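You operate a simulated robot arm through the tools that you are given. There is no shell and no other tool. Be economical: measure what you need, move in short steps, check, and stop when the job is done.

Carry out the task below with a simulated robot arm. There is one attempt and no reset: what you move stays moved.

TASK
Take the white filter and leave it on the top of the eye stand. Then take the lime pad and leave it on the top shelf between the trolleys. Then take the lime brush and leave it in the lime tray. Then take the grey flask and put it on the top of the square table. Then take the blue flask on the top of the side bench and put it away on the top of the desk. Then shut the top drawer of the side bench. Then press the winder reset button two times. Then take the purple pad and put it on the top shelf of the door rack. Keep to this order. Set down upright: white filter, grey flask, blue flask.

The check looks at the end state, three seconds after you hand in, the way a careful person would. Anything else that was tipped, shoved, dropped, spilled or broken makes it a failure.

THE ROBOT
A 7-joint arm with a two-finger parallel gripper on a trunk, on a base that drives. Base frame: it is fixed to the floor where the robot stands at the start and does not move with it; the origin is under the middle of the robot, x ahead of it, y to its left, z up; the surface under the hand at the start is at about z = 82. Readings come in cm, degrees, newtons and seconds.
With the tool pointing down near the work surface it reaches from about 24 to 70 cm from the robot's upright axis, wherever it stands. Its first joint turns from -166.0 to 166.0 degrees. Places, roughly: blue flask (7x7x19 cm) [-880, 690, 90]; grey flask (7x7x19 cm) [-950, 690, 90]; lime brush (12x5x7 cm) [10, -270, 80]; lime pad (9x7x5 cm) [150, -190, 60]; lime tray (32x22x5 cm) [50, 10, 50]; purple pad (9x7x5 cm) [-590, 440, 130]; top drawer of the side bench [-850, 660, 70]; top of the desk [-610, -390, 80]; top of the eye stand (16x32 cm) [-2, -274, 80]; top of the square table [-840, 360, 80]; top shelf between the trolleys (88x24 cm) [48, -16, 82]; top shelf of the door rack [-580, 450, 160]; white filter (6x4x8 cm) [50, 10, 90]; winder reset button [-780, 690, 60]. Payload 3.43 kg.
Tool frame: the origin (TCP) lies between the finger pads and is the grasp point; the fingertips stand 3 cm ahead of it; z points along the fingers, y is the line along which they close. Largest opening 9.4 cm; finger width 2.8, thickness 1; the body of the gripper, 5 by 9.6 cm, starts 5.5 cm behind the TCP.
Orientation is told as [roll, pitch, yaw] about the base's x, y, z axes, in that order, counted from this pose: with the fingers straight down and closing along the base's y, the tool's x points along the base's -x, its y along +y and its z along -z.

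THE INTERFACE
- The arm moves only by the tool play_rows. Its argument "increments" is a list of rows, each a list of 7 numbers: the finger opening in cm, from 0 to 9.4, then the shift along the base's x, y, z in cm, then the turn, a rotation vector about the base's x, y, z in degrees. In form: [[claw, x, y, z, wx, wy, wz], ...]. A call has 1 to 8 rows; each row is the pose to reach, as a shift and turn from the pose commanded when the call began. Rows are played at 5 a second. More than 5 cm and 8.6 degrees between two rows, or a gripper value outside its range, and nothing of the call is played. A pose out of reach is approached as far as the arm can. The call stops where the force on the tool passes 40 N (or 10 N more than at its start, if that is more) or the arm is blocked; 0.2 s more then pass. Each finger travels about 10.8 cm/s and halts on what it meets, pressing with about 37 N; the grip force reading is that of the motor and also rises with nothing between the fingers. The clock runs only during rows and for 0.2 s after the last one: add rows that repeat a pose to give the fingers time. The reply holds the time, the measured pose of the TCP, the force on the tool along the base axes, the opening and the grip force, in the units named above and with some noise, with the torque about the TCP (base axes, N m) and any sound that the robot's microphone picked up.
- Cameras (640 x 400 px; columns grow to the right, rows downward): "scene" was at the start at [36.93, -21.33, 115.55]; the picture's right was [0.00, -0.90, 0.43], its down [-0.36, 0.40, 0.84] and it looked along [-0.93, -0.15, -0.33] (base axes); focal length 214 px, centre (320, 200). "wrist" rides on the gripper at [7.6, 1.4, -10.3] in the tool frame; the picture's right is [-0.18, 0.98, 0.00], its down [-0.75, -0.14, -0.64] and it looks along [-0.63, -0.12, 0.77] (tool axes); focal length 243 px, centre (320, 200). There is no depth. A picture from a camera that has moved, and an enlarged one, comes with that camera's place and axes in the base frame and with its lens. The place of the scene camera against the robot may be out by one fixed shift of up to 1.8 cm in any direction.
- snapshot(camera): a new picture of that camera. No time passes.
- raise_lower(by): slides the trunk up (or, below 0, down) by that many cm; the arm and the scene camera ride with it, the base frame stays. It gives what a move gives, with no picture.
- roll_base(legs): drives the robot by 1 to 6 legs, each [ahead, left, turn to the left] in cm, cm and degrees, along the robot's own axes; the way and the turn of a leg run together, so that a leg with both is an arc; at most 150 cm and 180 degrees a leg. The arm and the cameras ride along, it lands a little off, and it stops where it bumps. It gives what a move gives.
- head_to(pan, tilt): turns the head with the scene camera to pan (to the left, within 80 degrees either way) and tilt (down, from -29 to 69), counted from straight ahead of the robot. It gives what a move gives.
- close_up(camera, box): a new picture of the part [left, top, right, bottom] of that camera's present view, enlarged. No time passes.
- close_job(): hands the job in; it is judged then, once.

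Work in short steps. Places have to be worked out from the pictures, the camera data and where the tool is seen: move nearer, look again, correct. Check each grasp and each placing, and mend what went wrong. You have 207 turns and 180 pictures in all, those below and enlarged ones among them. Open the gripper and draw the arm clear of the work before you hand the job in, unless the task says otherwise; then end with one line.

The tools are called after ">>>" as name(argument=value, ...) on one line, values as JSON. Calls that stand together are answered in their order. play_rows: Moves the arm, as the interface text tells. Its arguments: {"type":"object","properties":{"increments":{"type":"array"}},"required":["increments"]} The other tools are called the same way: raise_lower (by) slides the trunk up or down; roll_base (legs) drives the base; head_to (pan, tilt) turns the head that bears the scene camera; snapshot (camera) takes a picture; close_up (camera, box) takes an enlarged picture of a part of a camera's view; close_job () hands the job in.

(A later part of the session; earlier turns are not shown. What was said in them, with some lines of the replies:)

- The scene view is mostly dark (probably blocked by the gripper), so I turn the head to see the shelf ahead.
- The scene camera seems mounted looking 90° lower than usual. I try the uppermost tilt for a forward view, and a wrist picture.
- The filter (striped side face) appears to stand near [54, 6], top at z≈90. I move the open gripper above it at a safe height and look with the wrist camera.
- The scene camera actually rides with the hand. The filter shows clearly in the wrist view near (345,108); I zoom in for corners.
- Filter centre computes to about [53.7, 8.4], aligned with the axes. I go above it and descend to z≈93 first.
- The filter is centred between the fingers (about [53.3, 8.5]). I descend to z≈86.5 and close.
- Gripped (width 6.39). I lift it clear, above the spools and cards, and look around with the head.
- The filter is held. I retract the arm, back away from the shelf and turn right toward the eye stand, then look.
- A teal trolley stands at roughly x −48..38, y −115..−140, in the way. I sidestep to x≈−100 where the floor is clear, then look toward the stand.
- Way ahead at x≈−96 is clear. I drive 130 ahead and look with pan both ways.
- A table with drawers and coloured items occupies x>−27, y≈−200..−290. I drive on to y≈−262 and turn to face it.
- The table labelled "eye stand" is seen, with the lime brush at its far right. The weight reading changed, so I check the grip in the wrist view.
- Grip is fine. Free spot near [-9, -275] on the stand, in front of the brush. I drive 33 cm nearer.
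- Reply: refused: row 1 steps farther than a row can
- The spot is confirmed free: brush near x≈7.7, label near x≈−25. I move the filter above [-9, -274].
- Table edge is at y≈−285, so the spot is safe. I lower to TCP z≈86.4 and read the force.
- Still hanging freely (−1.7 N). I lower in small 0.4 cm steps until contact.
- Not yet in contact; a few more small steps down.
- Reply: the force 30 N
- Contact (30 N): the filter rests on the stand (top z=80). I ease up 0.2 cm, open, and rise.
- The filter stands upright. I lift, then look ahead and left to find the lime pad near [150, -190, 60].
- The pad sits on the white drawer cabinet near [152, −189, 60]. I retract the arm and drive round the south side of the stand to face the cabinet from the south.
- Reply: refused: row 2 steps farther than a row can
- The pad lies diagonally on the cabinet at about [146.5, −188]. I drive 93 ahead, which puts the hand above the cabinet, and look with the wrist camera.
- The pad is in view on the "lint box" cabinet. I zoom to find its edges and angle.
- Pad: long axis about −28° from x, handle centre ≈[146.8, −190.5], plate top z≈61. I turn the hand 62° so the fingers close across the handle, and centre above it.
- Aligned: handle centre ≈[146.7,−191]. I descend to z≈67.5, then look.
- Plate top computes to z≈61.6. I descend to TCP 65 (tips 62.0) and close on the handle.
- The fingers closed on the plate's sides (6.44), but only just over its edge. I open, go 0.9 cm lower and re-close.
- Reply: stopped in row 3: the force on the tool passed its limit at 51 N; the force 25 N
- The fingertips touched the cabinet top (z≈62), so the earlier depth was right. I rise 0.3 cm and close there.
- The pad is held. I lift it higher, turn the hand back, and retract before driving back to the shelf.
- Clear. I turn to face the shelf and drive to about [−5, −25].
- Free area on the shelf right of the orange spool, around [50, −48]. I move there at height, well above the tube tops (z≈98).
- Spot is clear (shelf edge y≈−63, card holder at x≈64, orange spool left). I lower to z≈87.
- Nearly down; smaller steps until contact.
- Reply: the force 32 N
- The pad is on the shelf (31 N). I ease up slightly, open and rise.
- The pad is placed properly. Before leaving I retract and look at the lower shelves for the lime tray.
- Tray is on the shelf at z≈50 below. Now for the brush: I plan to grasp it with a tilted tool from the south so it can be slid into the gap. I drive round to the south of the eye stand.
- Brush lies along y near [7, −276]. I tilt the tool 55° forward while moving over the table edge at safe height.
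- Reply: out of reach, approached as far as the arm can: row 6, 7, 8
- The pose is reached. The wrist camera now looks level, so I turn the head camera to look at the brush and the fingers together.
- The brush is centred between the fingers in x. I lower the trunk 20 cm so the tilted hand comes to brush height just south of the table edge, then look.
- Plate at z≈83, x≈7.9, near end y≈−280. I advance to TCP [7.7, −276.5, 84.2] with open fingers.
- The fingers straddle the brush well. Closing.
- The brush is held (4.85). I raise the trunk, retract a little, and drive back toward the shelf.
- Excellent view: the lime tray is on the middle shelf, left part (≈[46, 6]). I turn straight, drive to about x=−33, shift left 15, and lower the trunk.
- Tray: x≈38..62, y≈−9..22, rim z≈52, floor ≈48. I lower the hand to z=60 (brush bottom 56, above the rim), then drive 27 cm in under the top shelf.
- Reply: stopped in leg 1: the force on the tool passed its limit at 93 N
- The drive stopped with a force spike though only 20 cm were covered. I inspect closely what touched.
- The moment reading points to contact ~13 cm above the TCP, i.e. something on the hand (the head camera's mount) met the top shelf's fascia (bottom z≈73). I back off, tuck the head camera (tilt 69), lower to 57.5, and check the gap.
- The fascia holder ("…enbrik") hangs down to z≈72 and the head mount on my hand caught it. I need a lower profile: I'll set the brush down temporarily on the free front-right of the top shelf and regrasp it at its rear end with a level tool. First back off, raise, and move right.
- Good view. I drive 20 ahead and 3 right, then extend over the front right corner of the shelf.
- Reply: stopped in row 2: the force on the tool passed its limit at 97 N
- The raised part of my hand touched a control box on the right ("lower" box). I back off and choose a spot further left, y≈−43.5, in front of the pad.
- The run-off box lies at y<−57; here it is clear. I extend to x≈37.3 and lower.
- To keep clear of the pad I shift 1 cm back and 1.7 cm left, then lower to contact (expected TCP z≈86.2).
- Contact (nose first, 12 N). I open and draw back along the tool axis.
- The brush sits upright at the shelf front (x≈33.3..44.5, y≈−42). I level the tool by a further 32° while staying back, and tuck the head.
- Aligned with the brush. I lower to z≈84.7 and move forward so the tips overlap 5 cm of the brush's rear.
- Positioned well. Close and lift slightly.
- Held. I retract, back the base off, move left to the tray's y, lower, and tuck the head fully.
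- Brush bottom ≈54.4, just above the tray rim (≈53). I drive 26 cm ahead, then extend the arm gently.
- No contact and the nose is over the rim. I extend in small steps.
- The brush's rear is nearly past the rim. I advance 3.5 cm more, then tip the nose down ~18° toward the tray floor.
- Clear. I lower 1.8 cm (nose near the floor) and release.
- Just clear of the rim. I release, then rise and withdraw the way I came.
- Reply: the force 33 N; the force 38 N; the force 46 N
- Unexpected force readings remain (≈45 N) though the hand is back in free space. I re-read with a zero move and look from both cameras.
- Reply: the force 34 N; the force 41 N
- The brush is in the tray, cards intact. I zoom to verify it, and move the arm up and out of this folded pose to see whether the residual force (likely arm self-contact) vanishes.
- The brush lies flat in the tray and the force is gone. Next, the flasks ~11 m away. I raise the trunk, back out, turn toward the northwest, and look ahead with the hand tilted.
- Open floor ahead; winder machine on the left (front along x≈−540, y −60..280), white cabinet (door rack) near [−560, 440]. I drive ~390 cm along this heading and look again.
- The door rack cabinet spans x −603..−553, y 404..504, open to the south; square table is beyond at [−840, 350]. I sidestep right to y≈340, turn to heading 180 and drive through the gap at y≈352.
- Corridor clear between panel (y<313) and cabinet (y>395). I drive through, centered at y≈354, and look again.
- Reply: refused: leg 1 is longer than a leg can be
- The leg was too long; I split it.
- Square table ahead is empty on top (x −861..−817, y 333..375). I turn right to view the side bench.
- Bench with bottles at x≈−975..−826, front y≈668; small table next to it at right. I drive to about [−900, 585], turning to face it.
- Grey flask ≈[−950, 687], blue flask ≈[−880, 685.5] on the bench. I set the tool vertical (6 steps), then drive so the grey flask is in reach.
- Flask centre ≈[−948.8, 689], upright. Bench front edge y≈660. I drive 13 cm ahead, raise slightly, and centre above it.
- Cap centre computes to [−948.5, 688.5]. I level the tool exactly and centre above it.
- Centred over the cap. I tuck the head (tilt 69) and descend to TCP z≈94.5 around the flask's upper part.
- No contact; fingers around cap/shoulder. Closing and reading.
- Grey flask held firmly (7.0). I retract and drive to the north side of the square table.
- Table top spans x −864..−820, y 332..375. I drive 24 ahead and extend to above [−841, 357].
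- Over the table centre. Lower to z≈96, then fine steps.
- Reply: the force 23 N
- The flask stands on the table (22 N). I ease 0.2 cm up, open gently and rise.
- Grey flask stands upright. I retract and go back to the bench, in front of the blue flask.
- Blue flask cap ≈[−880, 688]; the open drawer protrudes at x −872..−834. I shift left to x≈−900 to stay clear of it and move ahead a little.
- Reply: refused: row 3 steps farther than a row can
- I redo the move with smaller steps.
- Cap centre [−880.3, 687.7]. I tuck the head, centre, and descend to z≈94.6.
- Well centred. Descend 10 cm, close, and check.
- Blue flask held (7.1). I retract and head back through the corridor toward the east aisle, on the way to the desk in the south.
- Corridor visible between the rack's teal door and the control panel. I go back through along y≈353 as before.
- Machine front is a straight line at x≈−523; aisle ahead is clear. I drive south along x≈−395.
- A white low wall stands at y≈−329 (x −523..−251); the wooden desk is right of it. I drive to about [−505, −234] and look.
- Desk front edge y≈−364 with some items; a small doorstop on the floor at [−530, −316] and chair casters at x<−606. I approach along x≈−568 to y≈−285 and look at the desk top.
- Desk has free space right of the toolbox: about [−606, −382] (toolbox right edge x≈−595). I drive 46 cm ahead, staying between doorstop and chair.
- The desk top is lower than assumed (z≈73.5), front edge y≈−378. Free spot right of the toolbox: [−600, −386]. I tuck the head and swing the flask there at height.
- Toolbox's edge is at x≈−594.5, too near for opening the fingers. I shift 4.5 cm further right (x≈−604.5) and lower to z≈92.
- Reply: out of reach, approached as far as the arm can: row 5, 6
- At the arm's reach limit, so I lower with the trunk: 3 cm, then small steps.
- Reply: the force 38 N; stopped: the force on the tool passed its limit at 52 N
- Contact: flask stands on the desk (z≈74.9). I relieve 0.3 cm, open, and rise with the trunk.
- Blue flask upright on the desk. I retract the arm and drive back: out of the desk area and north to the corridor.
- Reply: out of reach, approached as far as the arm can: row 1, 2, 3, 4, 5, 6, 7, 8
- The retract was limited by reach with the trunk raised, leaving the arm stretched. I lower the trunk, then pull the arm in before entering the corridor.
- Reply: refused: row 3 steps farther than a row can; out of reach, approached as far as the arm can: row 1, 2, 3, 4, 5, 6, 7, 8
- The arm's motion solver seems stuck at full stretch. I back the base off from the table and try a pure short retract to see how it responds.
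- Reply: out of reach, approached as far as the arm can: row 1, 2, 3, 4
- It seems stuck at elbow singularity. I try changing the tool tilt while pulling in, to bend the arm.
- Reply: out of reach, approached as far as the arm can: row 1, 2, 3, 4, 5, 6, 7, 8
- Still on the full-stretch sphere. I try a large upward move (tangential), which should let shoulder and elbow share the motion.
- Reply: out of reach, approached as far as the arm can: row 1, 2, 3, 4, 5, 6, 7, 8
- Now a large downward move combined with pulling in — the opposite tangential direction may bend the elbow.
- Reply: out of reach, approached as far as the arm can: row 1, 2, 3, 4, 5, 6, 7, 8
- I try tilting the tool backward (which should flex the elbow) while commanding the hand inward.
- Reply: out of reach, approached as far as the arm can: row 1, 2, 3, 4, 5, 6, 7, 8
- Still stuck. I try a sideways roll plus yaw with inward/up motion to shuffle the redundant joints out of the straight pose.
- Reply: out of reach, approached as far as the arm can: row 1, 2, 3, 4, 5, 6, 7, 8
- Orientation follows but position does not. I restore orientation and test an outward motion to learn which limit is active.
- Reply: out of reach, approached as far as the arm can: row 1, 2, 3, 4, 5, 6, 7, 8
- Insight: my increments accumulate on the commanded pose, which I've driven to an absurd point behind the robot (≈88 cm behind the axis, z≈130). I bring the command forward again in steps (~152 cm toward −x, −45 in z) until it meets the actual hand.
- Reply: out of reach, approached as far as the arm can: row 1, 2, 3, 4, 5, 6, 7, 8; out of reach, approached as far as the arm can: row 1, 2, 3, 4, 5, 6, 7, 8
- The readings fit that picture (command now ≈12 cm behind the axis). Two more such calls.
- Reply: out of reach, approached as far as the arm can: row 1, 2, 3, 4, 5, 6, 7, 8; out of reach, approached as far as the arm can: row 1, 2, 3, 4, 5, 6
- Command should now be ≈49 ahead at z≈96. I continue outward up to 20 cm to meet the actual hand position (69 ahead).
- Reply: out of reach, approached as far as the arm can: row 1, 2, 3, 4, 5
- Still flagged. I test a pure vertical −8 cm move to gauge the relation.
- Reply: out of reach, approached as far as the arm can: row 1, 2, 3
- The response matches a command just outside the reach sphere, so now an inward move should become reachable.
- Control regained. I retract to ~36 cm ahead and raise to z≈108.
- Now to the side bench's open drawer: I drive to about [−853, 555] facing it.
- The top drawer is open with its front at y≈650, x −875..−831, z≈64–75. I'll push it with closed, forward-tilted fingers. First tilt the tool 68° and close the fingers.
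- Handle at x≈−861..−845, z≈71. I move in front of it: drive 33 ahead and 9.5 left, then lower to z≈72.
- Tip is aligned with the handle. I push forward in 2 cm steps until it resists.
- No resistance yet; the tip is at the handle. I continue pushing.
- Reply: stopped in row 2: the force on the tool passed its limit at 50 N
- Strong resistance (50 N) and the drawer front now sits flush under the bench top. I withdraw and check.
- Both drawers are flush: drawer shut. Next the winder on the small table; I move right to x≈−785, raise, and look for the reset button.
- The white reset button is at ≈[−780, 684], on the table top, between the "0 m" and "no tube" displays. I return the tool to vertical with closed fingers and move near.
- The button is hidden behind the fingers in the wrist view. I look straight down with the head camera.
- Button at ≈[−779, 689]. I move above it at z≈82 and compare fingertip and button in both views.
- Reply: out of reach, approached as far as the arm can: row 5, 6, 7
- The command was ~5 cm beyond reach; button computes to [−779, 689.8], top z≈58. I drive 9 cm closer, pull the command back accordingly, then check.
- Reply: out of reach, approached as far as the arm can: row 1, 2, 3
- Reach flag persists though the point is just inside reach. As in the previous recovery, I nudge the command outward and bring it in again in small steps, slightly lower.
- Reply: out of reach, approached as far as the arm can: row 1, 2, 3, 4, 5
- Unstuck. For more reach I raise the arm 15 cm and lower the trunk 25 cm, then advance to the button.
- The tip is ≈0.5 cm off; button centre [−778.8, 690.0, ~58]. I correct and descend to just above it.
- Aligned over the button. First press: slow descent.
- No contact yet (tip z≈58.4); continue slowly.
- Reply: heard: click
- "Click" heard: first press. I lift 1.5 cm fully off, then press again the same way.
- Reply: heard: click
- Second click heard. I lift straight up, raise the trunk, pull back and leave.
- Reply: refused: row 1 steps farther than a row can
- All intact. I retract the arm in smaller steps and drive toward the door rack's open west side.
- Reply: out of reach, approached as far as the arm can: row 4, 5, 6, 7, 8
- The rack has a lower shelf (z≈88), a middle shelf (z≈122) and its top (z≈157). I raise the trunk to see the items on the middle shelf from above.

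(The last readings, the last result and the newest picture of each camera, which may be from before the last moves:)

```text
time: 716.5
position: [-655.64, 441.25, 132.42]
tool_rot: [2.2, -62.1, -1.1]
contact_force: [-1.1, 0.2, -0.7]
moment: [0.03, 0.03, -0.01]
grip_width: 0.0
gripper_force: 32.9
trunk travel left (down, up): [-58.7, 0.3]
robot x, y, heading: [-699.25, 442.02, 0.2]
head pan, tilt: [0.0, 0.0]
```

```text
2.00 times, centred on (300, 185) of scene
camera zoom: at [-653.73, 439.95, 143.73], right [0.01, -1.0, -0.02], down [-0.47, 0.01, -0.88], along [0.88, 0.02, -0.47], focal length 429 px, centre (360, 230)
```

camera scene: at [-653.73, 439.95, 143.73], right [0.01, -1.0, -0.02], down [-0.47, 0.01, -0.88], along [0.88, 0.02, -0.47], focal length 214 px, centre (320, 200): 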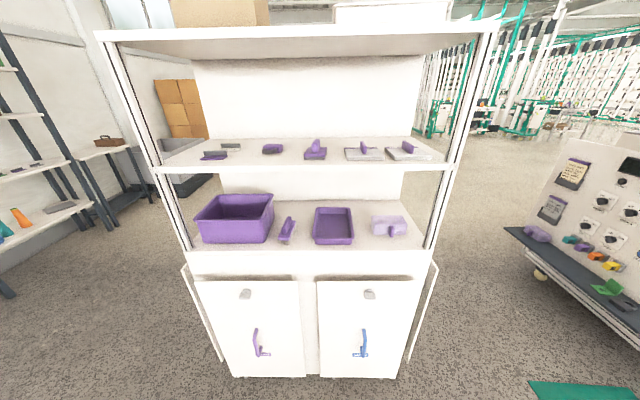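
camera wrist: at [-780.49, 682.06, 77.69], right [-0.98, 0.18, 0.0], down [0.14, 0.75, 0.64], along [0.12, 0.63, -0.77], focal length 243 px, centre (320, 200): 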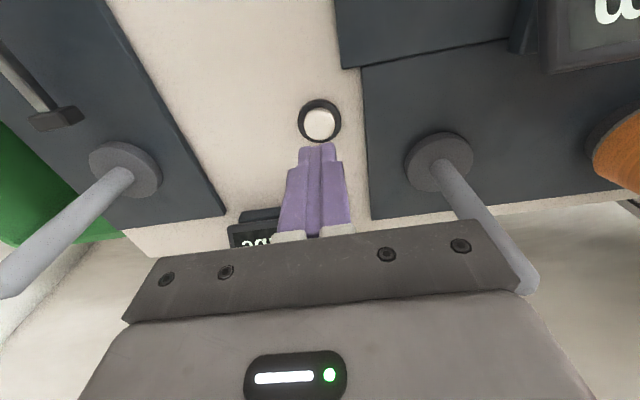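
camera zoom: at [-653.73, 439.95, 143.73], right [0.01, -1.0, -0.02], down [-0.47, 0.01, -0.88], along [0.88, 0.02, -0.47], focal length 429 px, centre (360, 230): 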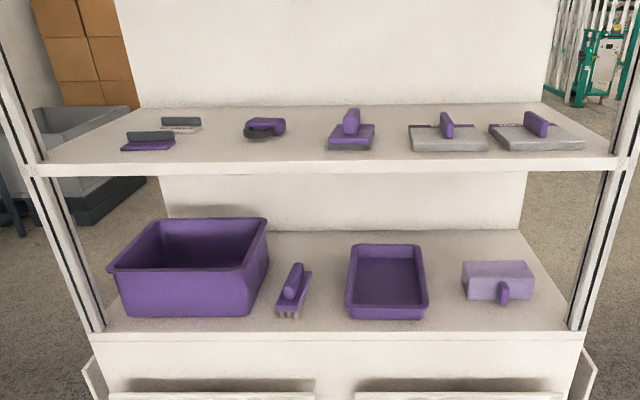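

The purple pad is on the middle shelf (z≈122) at ≈[−582, 443], handle pointing toward me. I open the gripper and drive 38 cm nearer with the tool tilted 62°.

>>> play_rows(increments=[[5, 2, 0, 0, 0, 0, 0], [9.4, 5, 0, 0, 0, 0, 0], [9.4, 8, 0, 0, 0, 0, 0]])

>>> roll_base(legs=[[32, 0, 0]])

>>> head_to(pan=0, tilt=20)

>>> snapshot(camera="scene")

>>> snapshot(camera="wrist")

```text
time: 717.3
position: [-647.42, 441.11, 132.46]
tool_rot: [2.0, -62.2, -1.1]
contact_force: [0.0, 0.2, 0.2]
moment: [0.01, 0.0, -0.03]
grip_width: 9.39
gripper_force: 0.0
trunk travel left (down, up): [-58.7, 0.3]
robot x, y, heading: [-699.01, 441.94, 0.2]
head pan, tilt: [0.0, 0.0]
```

```text
time: 719.5
position: [-615.54, 441.28, 132.39]
tool_rot: [2.1, -62.2, -1.0]
contact_force: [0.4, -0.1, 0.3]
moment: [-0.01, 0.02, 0.04]
grip_width: 9.4
gripper_force: 0.0
trunk travel left (down, up): [-58.7, 0.3]
robot x, y, heading: [-667.2, 441.63, -0.0]
head pan, tilt: [0.0, 0.0]
```

```text
time: 720.3
position: [-615.67, 441.31, 132.41]
tool_rot: [2.1, -62.1, -0.9]
contact_force: [0.4, 0.2, 0.1]
moment: [0.01, 0.0, 0.01]
grip_width: 9.42
gripper_force: 0.0
trunk travel left (down, up): [-58.7, 0.3]
robot x, y, heading: [-666.94, 442.04, 0.1]
head pan, tilt: [0.0, 20.0]
```

```text
33 pictures are left
camera scene: at [-614.97, 440.1, 140.78], right [0.02, -1.0, -0.02], down [-0.74, 0.0, -0.67], along [0.67, 0.02, -0.74], focal length 214 px, centre (320, 200)
```

scene: 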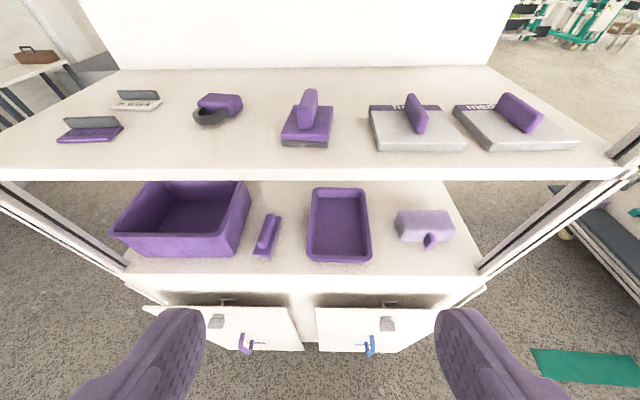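

```text
32 pictures are left
camera wrist: at [-628.19, 442.56, 130.44], right [0.07, 0.98, 0.18], down [-0.21, -0.16, 0.96], along [0.97, -0.11, 0.2], focal length 243 px, centre (320, 200)
```

wrist: 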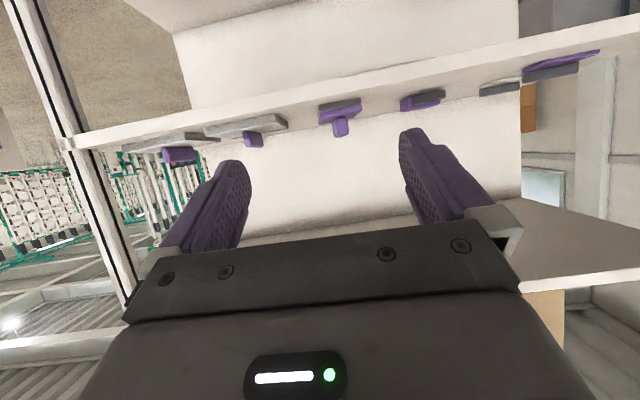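

Pad centre ≈[−583.5, 443], yaw ≈−5°, plate top z≈124.8. I drive 22 cm nearer at this height, then check.

>>> roll_base(legs=[[21, 0, 0]])

>>> play_rows(increments=[[9.4, 0, 0.8, -1, 0, 0, -2], [9.4, 0, 1.6, -2.5, 0, 0, -4], [9.4, 0, 1.6, -2.5, 0, 0, -4]])

>>> head_to(pan=0, tilt=35)

>>> snapshot(camera="scene")

>>> snapshot(camera="wrist")

```text
time: 721.9
position: [-594.58, 441.31, 132.34]
tool_rot: [2.1, -62.1, -1.2]
contact_force: [-0.6, 0.4, -0.5]
moment: [-0.01, 0.01, 0.03]
grip_width: 9.4
gripper_force: 0.0
trunk travel left (down, up): [-58.7, 0.3]
robot x, y, heading: [-646.14, 442.03, 0.1]
head pan, tilt: [0.0, 20.0]
```

```text
time: 722.7
position: [-594.72, 442.75, 129.97]
tool_rot: [2.2, -62.2, -5.1]
contact_force: [-0.9, -0.9, -0.1]
moment: [0.0, 0.0, -0.02]
grip_width: 9.39
gripper_force: 0.0
trunk travel left (down, up): [-58.7, 0.3]
robot x, y, heading: [-646.01, 441.78, 0.2]
head pan, tilt: [0.0, 20.0]
```

```text
time: 723.5
position: [-594.66, 442.81, 129.98]
tool_rot: [2.1, -62.1, -5.0]
contact_force: [0.0, 0.7, -0.2]
moment: [0.01, 0.0, -0.01]
grip_width: 9.39
gripper_force: 0.1
trunk travel left (down, up): [-58.7, 0.3]
robot x, y, heading: [-646.46, 442.22, 0.2]
head pan, tilt: [0.0, 35.0]
```

```text
31 pictures are left
camera scene: at [-595.58, 441.74, 136.47], right [-0.05, -1.0, -0.02], down [-0.89, 0.06, -0.46], along [0.46, -0.01, -0.89], focal length 214 px, centre (320, 200)
```

scene: 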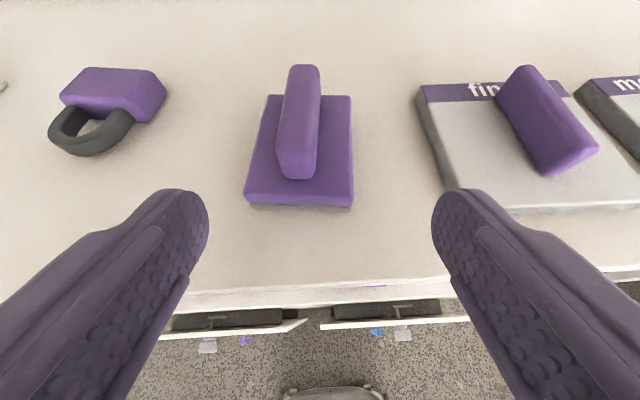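

```text
30 pictures are left
camera wrist: at [-607.11, 445.01, 128.01], right [0.14, 0.97, 0.18], down [-0.22, -0.15, 0.96], along [0.96, -0.17, 0.2], focal length 243 px, centre (320, 200)
```

wrist: 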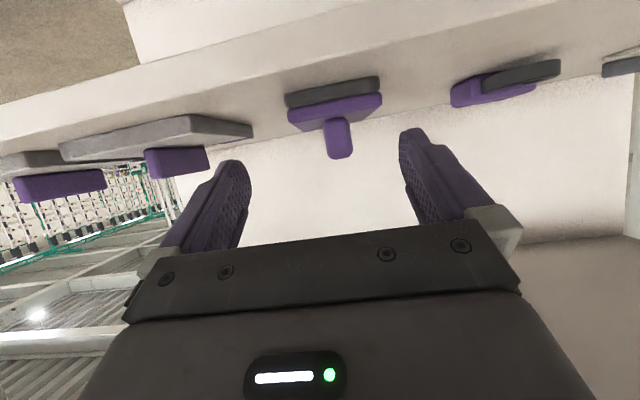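

Nearly aligned (pad ≈0.7 cm to the left). I lower to z≈125.7 and advance 9.7 cm with a small left correction.

>>> play_rows(increments=[[9.4, 0, 0.7, -2, 0, 0, -0.5], [9.4, 0, 0.9, -4.2, 0, 0, -0.5], [9.4, 3, 0.8, -4.2, 0, 0, -0.5], [9.4, 6, 0.7, -4.2, 0, 0, -0.5], [9.4, 9.7, 0.4, -4.2, 0, 0, -0.5], [9.4, 9.7, 0.4, -4.2, 0, 0, -0.5]])

>>> snapshot(camera="scene")

>>> snapshot(camera="wrist")

```text
time: 724.1
position: [-594.64, 443.47, 126.74]
tool_rot: [1.7, -62.8, -5.1]
contact_force: [-2.8, -0.5, 2.7]
moment: [0.0, 0.05, 0.06]
grip_width: 9.33
gripper_force: 0.1
trunk travel left (down, up): [-58.7, 0.3]
robot x, y, heading: [-646.12, 441.67, -0.0]
head pan, tilt: [0.0, 35.0]
stopped in row 2: the force on the tool passed its limit at 56 N (the readings are from after the stop); the commanded pose is now the measured one
```

```text
29 pictures are left
camera scene: at [-595.71, 442.46, 133.14], right [-0.06, -1.0, -0.01], down [-0.88, 0.06, -0.46], along [0.46, -0.02, -0.89], focal length 214 px, centre (320, 200)
```

scene: 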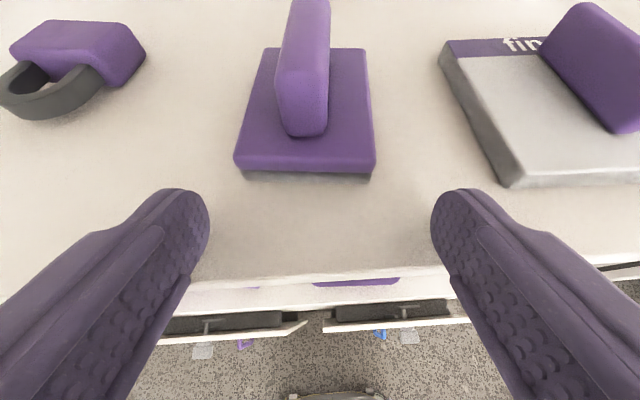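

```text
28 pictures are left
camera wrist: at [-607.14, 445.79, 124.57], right [0.15, 0.97, 0.18], down [-0.23, -0.14, 0.96], along [0.96, -0.18, 0.21], focal length 243 px, centre (320, 200)
```

wrist: 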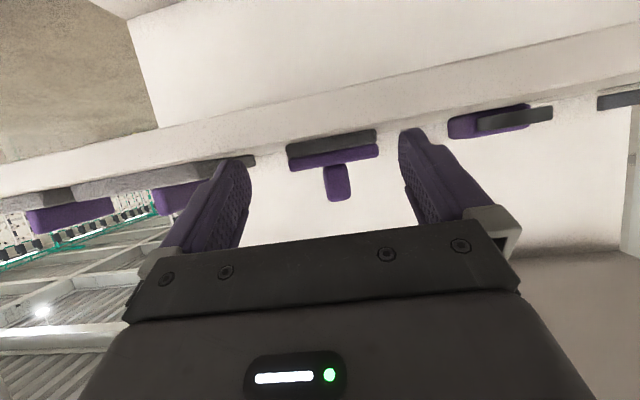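

The fingertips touched the shelf (so its surface is z≈124). I rise 0.5 cm and advance along the pad's direction.

>>> play_rows(increments=[[9.4, 0, 0.4, 0.5, 0, 0.6, 0], [9.4, 3, 0.2, 0.5, 0, 0.6, 0], [9.4, 6, 0, 0.5, 0, 0.6, 0], [9.4, 9.3, -0.3, 0.5, 0, 0.6, 0], [9.4, 9.3, -0.3, 0.5, 0, 0.6, 0]])

>>> snapshot(camera="scene")

```text
time: 725.3
position: [-585.26, 443.07, 127.14]
tool_rot: [1.5, -62.0, -5.0]
contact_force: [-0.3, -0.6, 0.1]
moment: [0.01, 0.01, 0.02]
grip_width: 9.42
gripper_force: 0.0
trunk travel left (down, up): [-58.7, 0.3]
robot x, y, heading: [-646.18, 441.88, -0.0]
head pan, tilt: [0.0, 35.0]
```

```text
27 pictures are left
camera scene: at [-586.15, 442.05, 133.63], right [-0.06, -1.0, -0.01], down [-0.89, 0.06, -0.45], along [0.45, -0.02, -0.89], focal length 214 px, centre (320, 200)
```

scene: 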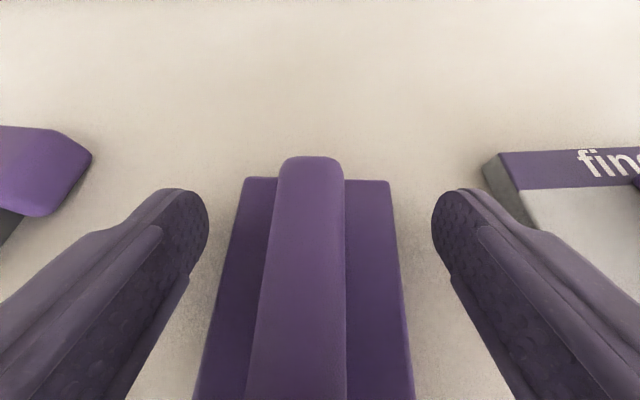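

The fingers straddle the pad symmetrically. Close and lift slightly.

>>> play_rows(increments=[[7, 0, 0, 0, 0, 0, 0], [4, 0, 0, 0, 0, 0, 0], [4, 0, 0, 0, 0, 0, 0], [4, 0, 0, 0, 0, 0, 0], [4, 0, 0, 1.5, 0, 0, 0], [4, 0, 0, 4, 0, 0, 0], [4, 0, 0, 4, 0, 0, 0]])

>>> snapshot(camera="wrist")

```text
time: 726.9
position: [-585.13, 443.19, 131.13]
tool_rot: [1.5, -61.9, -4.9]
contact_force: [-0.2, -0.7, -0.5]
moment: [0.02, 0.0, 0.03]
grip_width: 6.58
gripper_force: 36.9
trunk travel left (down, up): [-58.7, 0.3]
robot x, y, heading: [-646.28, 441.82, 0.3]
head pan, tilt: [0.0, 35.0]
```

```text
26 pictures are left
camera wrist: at [-597.64, 445.46, 129.13], right [0.15, 0.97, 0.18], down [-0.22, -0.14, 0.97], along [0.96, -0.18, 0.19], focal length 243 px, centre (320, 200)
```

wrist: 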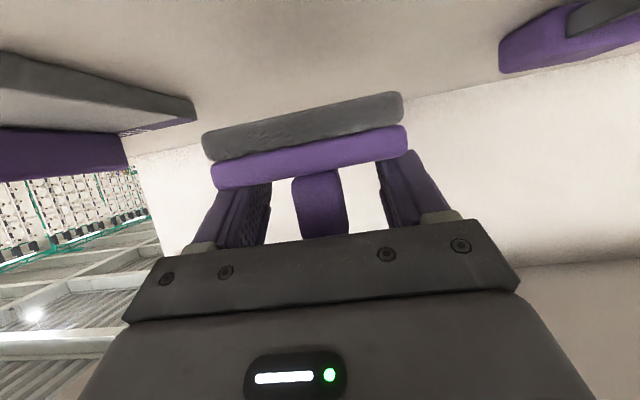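

Pad held flat (6.58). I back the base off 45 cm, then raise the arm ~38 cm to see the rack's top.

>>> roll_base(legs=[[-45, 0, 0]])

>>> play_rows(increments=[[4, -1, 0, 4.8, 0, 0, 0], [4, -2, 0, 9.6, 0, 0, 0], [4, -3, 0, 14.4, 0, 0, 0], [4, -4, 0, 19.2, 0, 0, 0], [4, -5, 0, 24, 0, 0, 0], [4, -6, 0, 28.8, 0, 0, 0], [4, -7, 0, 33.6, 0, 0, 0], [4, -8, 0, 38.4, 0, 0, 0]])

>>> head_to(pan=0, tilt=10)

>>> snapshot(camera="scene")

```text
time: 729.6
position: [-630.12, 442.9, 131.19]
tool_rot: [1.6, -62.0, -5.2]
contact_force: [-0.9, 0.0, -0.9]
moment: [0.0, -0.03, -0.01]
grip_width: 6.6
gripper_force: 37.2
trunk travel left (down, up): [-58.7, 0.3]
robot x, y, heading: [-690.81, 442.44, 0.0]
head pan, tilt: [0.0, 35.0]
```

```text
time: 731.4
position: [-638.29, 442.98, 169.79]
tool_rot: [1.8, -62.1, -5.2]
contact_force: [-0.3, 1.2, -1.3]
moment: [-0.03, 0.02, 0.03]
grip_width: 6.48
gripper_force: 36.6
trunk travel left (down, up): [-58.7, 0.3]
robot x, y, heading: [-691.32, 442.17, 0.0]
head pan, tilt: [0.0, 35.0]
```

```text
time: 732.3
position: [-638.07, 443.04, 169.79]
tool_rot: [1.6, -62.0, -5.2]
contact_force: [-0.1, 0.6, -0.6]
moment: [-0.01, 0.0, -0.01]
grip_width: 6.46
gripper_force: 36.8
trunk travel left (down, up): [-58.7, 0.3]
robot x, y, heading: [-690.68, 442.08, 0.0]
head pan, tilt: [0.0, 10.0]
```

```text
25 pictures are left
camera scene: at [-636.65, 441.76, 179.46], right [-0.07, -1.0, -0.01], down [-0.61, 0.05, -0.79], along [0.79, -0.04, -0.62], focal length 214 px, centre (320, 200)
```

scene: 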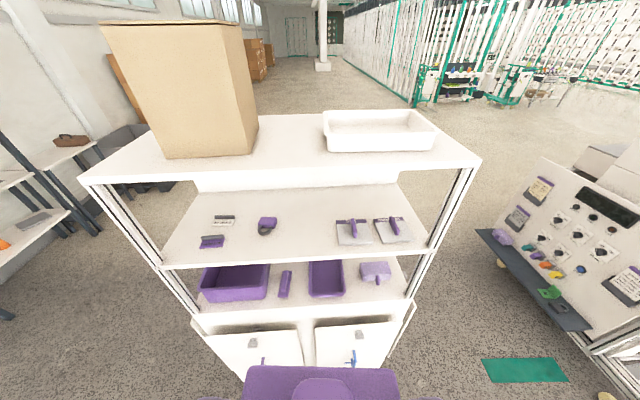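

The rack top (z≈155) has a free gap between the cardboard box (y>459.5) and the white tray (y<437.5): target y≈448.5. I shift left 5.5 and drive 46 ahead at this height.

>>> play_rows(increments=[[4, 0, 2.8, 0, 0, 0, 0], [4, 0, 5.5, 0, 0, 0, 0], [4, 0, 5.5, 0, 0, 0, 0]])

>>> roll_base(legs=[[45, 0, 0]])

>>> head_to(pan=0, tilt=25)

>>> snapshot(camera="scene")

>>> snapshot(camera="wrist")

```text
time: 733.1
position: [-638.03, 448.45, 169.58]
tool_rot: [1.6, -62.0, -5.2]
contact_force: [0.7, -0.1, -1.0]
moment: [0.02, -0.03, 0.02]
grip_width: 6.46
gripper_force: 37.1
trunk travel left (down, up): [-58.7, 0.3]
robot x, y, heading: [-691.08, 442.08, -0.2]
head pan, tilt: [0.0, 10.0]
```

```text
time: 735.9
position: [-592.43, 448.42, 169.67]
tool_rot: [1.6, -62.0, -5.2]
contact_force: [1.0, -0.5, -0.3]
moment: [0.01, 0.0, -0.03]
grip_width: 6.45
gripper_force: 36.8
trunk travel left (down, up): [-58.7, 0.3]
robot x, y, heading: [-645.27, 442.02, -0.0]
head pan, tilt: [0.0, 10.0]
```

```text
time: 736.6
position: [-592.46, 448.42, 169.61]
tool_rot: [1.6, -62.0, -5.2]
contact_force: [0.3, 0.5, -0.8]
moment: [-0.02, -0.01, 0.01]
grip_width: 6.44
gripper_force: 37.1
trunk travel left (down, up): [-58.7, 0.3]
robot x, y, heading: [-645.39, 441.94, -0.2]
head pan, tilt: [0.0, 25.0]
```

```text
24 pictures are left
camera scene: at [-592.27, 447.31, 177.31], right [-0.07, -1.0, -0.01], down [-0.8, 0.06, -0.6], along [0.6, -0.03, -0.8], focal length 214 px, centre (320, 200)
```

scene: 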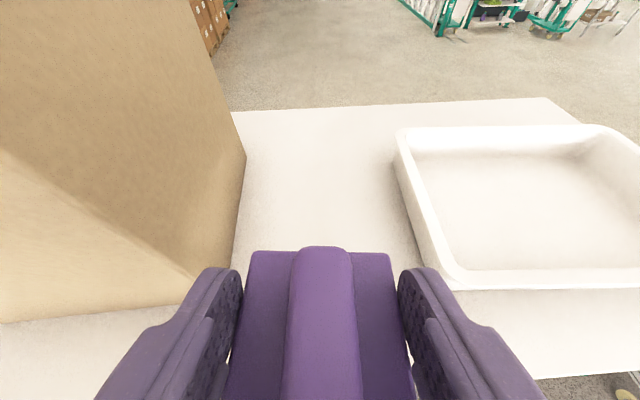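

```text
23 pictures are left
camera wrist: at [-604.88, 450.76, 167.66], right [0.15, 0.97, 0.18], down [-0.22, -0.14, 0.96], along [0.96, -0.18, 0.2], focal length 243 px, centre (320, 200)
```

wrist: 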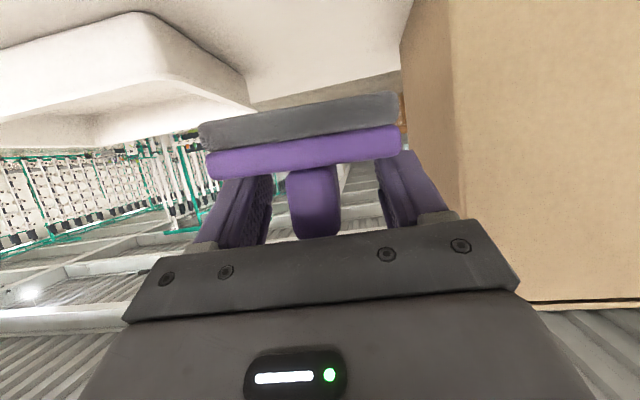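

Centred between box and tray with several cm each side. I advance 8.5 cm and lower to z≈159.5.

>>> play_rows(increments=[[4, 3, 0, 0, 0, 0, 0], [4, 6, 0, -2, 0, 0, 0], [4, 8.5, 0, -5, 0, 0, 0], [4, 8.5, 0, -8.5, 0, 0, 0], [4, 8.5, 0, -10, 0, 0, 0], [4, 8.5, 0, -10, 0, 0, 0]])

>>> snapshot(camera="wrist")

```text
time: 738.0
position: [-583.87, 448.6, 159.65]
tool_rot: [1.6, -62.1, -5.2]
contact_force: [0.2, 0.1, -0.9]
moment: [-0.01, -0.01, 0.0]
grip_width: 6.45
gripper_force: 36.9
trunk travel left (down, up): [-58.7, 0.3]
robot x, y, heading: [-645.23, 441.91, 0.1]
head pan, tilt: [0.0, 25.0]
```

```text
22 pictures are left
camera wrist: at [-596.31, 450.84, 157.58], right [0.15, 0.97, 0.18], down [-0.22, -0.14, 0.96], along [0.96, -0.18, 0.2], focal length 243 px, centre (320, 200)
```

wrist: 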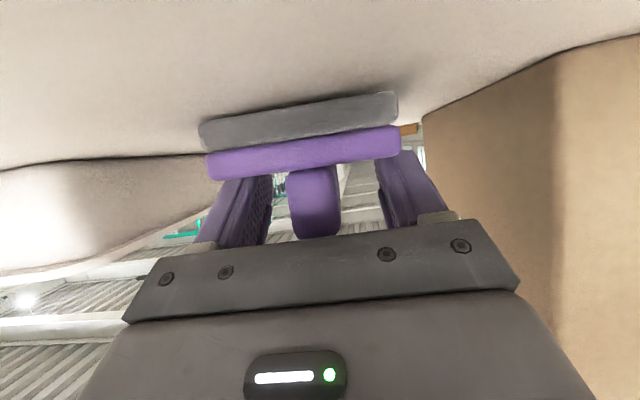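

Nearly down; lower in small steps until contact.

>>> play_rows(increments=[[4, 0, 0, -0.4, 0, 0, 0], [4, 0, 0, -0.8, 0, 0, 0], [4, 0, 0, -1.1, 0, 0, 0], [4, 0, 0, -1.1, 0, 0, 0]])

```text
time: 738.8
position: [-583.79, 448.42, 159.18]
tool_rot: [1.9, -62.9, -5.4]
contact_force: [-1.6, 1.0, 10.3]
moment: [0.16, 0.67, 0.06]
grip_width: 6.48
gripper_force: 36.9
trunk travel left (down, up): [-58.7, 0.3]
robot x, y, heading: [-645.04, 442.12, -0.2]
head pan, tilt: [0.0, 25.0]
stopped in row 4: the force on the tool passed its limit at 43 N (the readings are from after the stop); the commanded pose is now the measured one
```

Contact, but somewhat rearward. I check visually that the pad rests flat before releasing.

>>> snapshot(camera="scene")

>>> close_up(camera="wrist", box=[160, 60, 480, 260])

```text
21 pictures are left
camera scene: at [-583.73, 447.34, 166.92], right [-0.07, -1.0, -0.02], down [-0.79, 0.06, -0.61], along [0.61, -0.03, -0.79], focal length 214 px, centre (320, 200)
```

scene: 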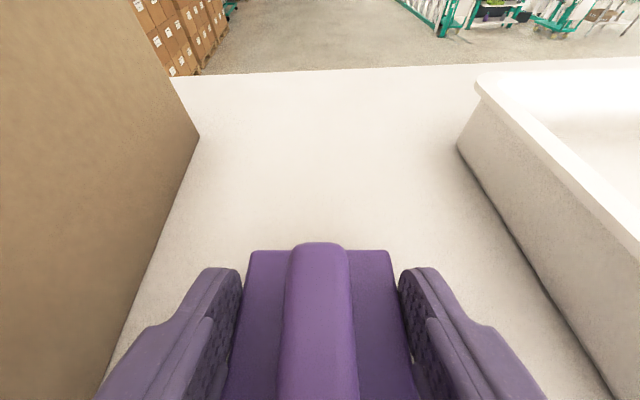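

```text
2.00 times, centred on (320, 160) of wrist
camera zoom: at [-596.18, 450.81, 157.08], right [0.15, 0.97, 0.18], down [-0.24, -0.14, 0.96], along [0.96, -0.19, 0.21], focal length 485 px, centre (320, 280)
```

zoom: 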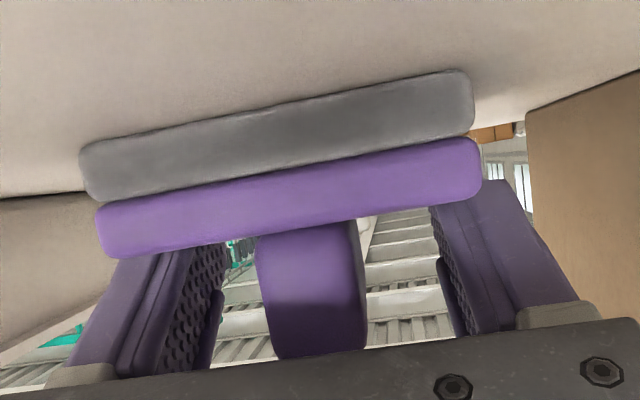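

The pad rests on the surface. I ease 0.2 cm, open, and draw straight back.

>>> play_rows(increments=[[4, 0, 0, 0.2, 0, 0.6, 0], [7, 0, 0, 0.2, 0, 0.6, 0], [9.4, 0, 0, 0.2, 0, 0.6, 0], [9.4, 0, 0, 0.2, 0, 0.6, 0], [9.4, -3, 0.25, 0.7, 0, 0.6, 0], [9.4, -6, 0.5, 1.5, 0, 0.6, 0], [9.4, -10, 0.8, 3.5, 0, 0.6, 0], [9.4, -14, 0.8, 6, 0, 0.6, 0]])

>>> snapshot(camera="scene")

```text
time: 740.6
position: [-597.9, 449.31, 165.25]
tool_rot: [1.7, -62.2, -5.4]
contact_force: [-1.0, -0.2, 0.4]
moment: [0.04, -0.01, 0.02]
grip_width: 9.39
gripper_force: 0.1
trunk travel left (down, up): [-58.7, 0.3]
robot x, y, heading: [-645.5, 442.07, 0.0]
head pan, tilt: [0.0, 25.0]
```

```text
19 pictures are left
camera scene: at [-597.82, 448.2, 172.9], right [-0.07, -1.0, -0.01], down [-0.79, 0.06, -0.6], along [0.6, -0.03, -0.8], focal length 214 px, centre (320, 200)
```

scene: 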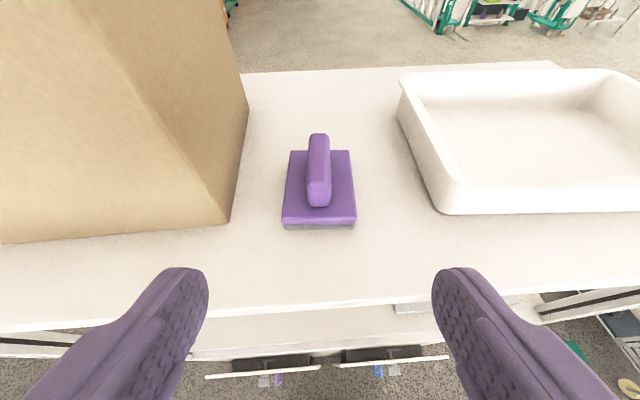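

The purple pad lies flat on the rack top, everything around undisturbed. I back away clear of the work and take a last look.

>>> roll_base(legs=[[-50, 0, 0]])

>>> snapshot(camera="scene")

```text
time: 743.5
position: [-646.98, 449.68, 165.15]
tool_rot: [1.7, -62.1, -5.1]
contact_force: [-0.5, -0.3, -0.9]
moment: [0.01, -0.01, -0.02]
grip_width: 9.39
gripper_force: 0.0
trunk travel left (down, up): [-58.7, 0.3]
robot x, y, heading: [-694.95, 441.96, 0.3]
head pan, tilt: [0.0, 25.0]
```

```text
18 pictures are left
camera scene: at [-646.8, 448.44, 172.8], right [-0.06, -1.0, -0.01], down [-0.8, 0.06, -0.6], along [0.6, -0.03, -0.8], focal length 214 px, centre (320, 200)
```

scene: 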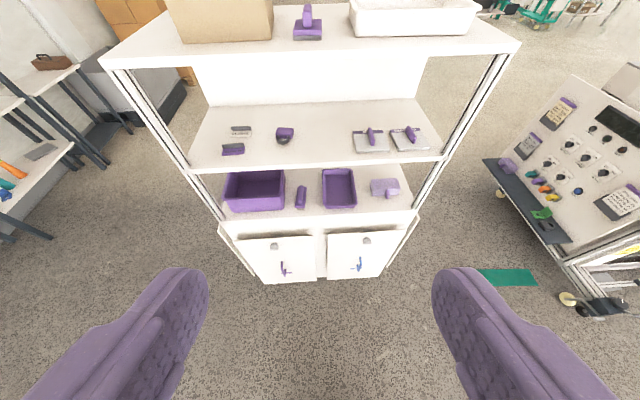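

All eight tasks are done, the gripper is open and the arm is clear. I hand the job in.

>>> close_job()

```text
The job is handed in.
```

I did all eight steps in the order given and handed the job in. The filter and both flasks stood upright when I let go, and the reset button clicked twice.
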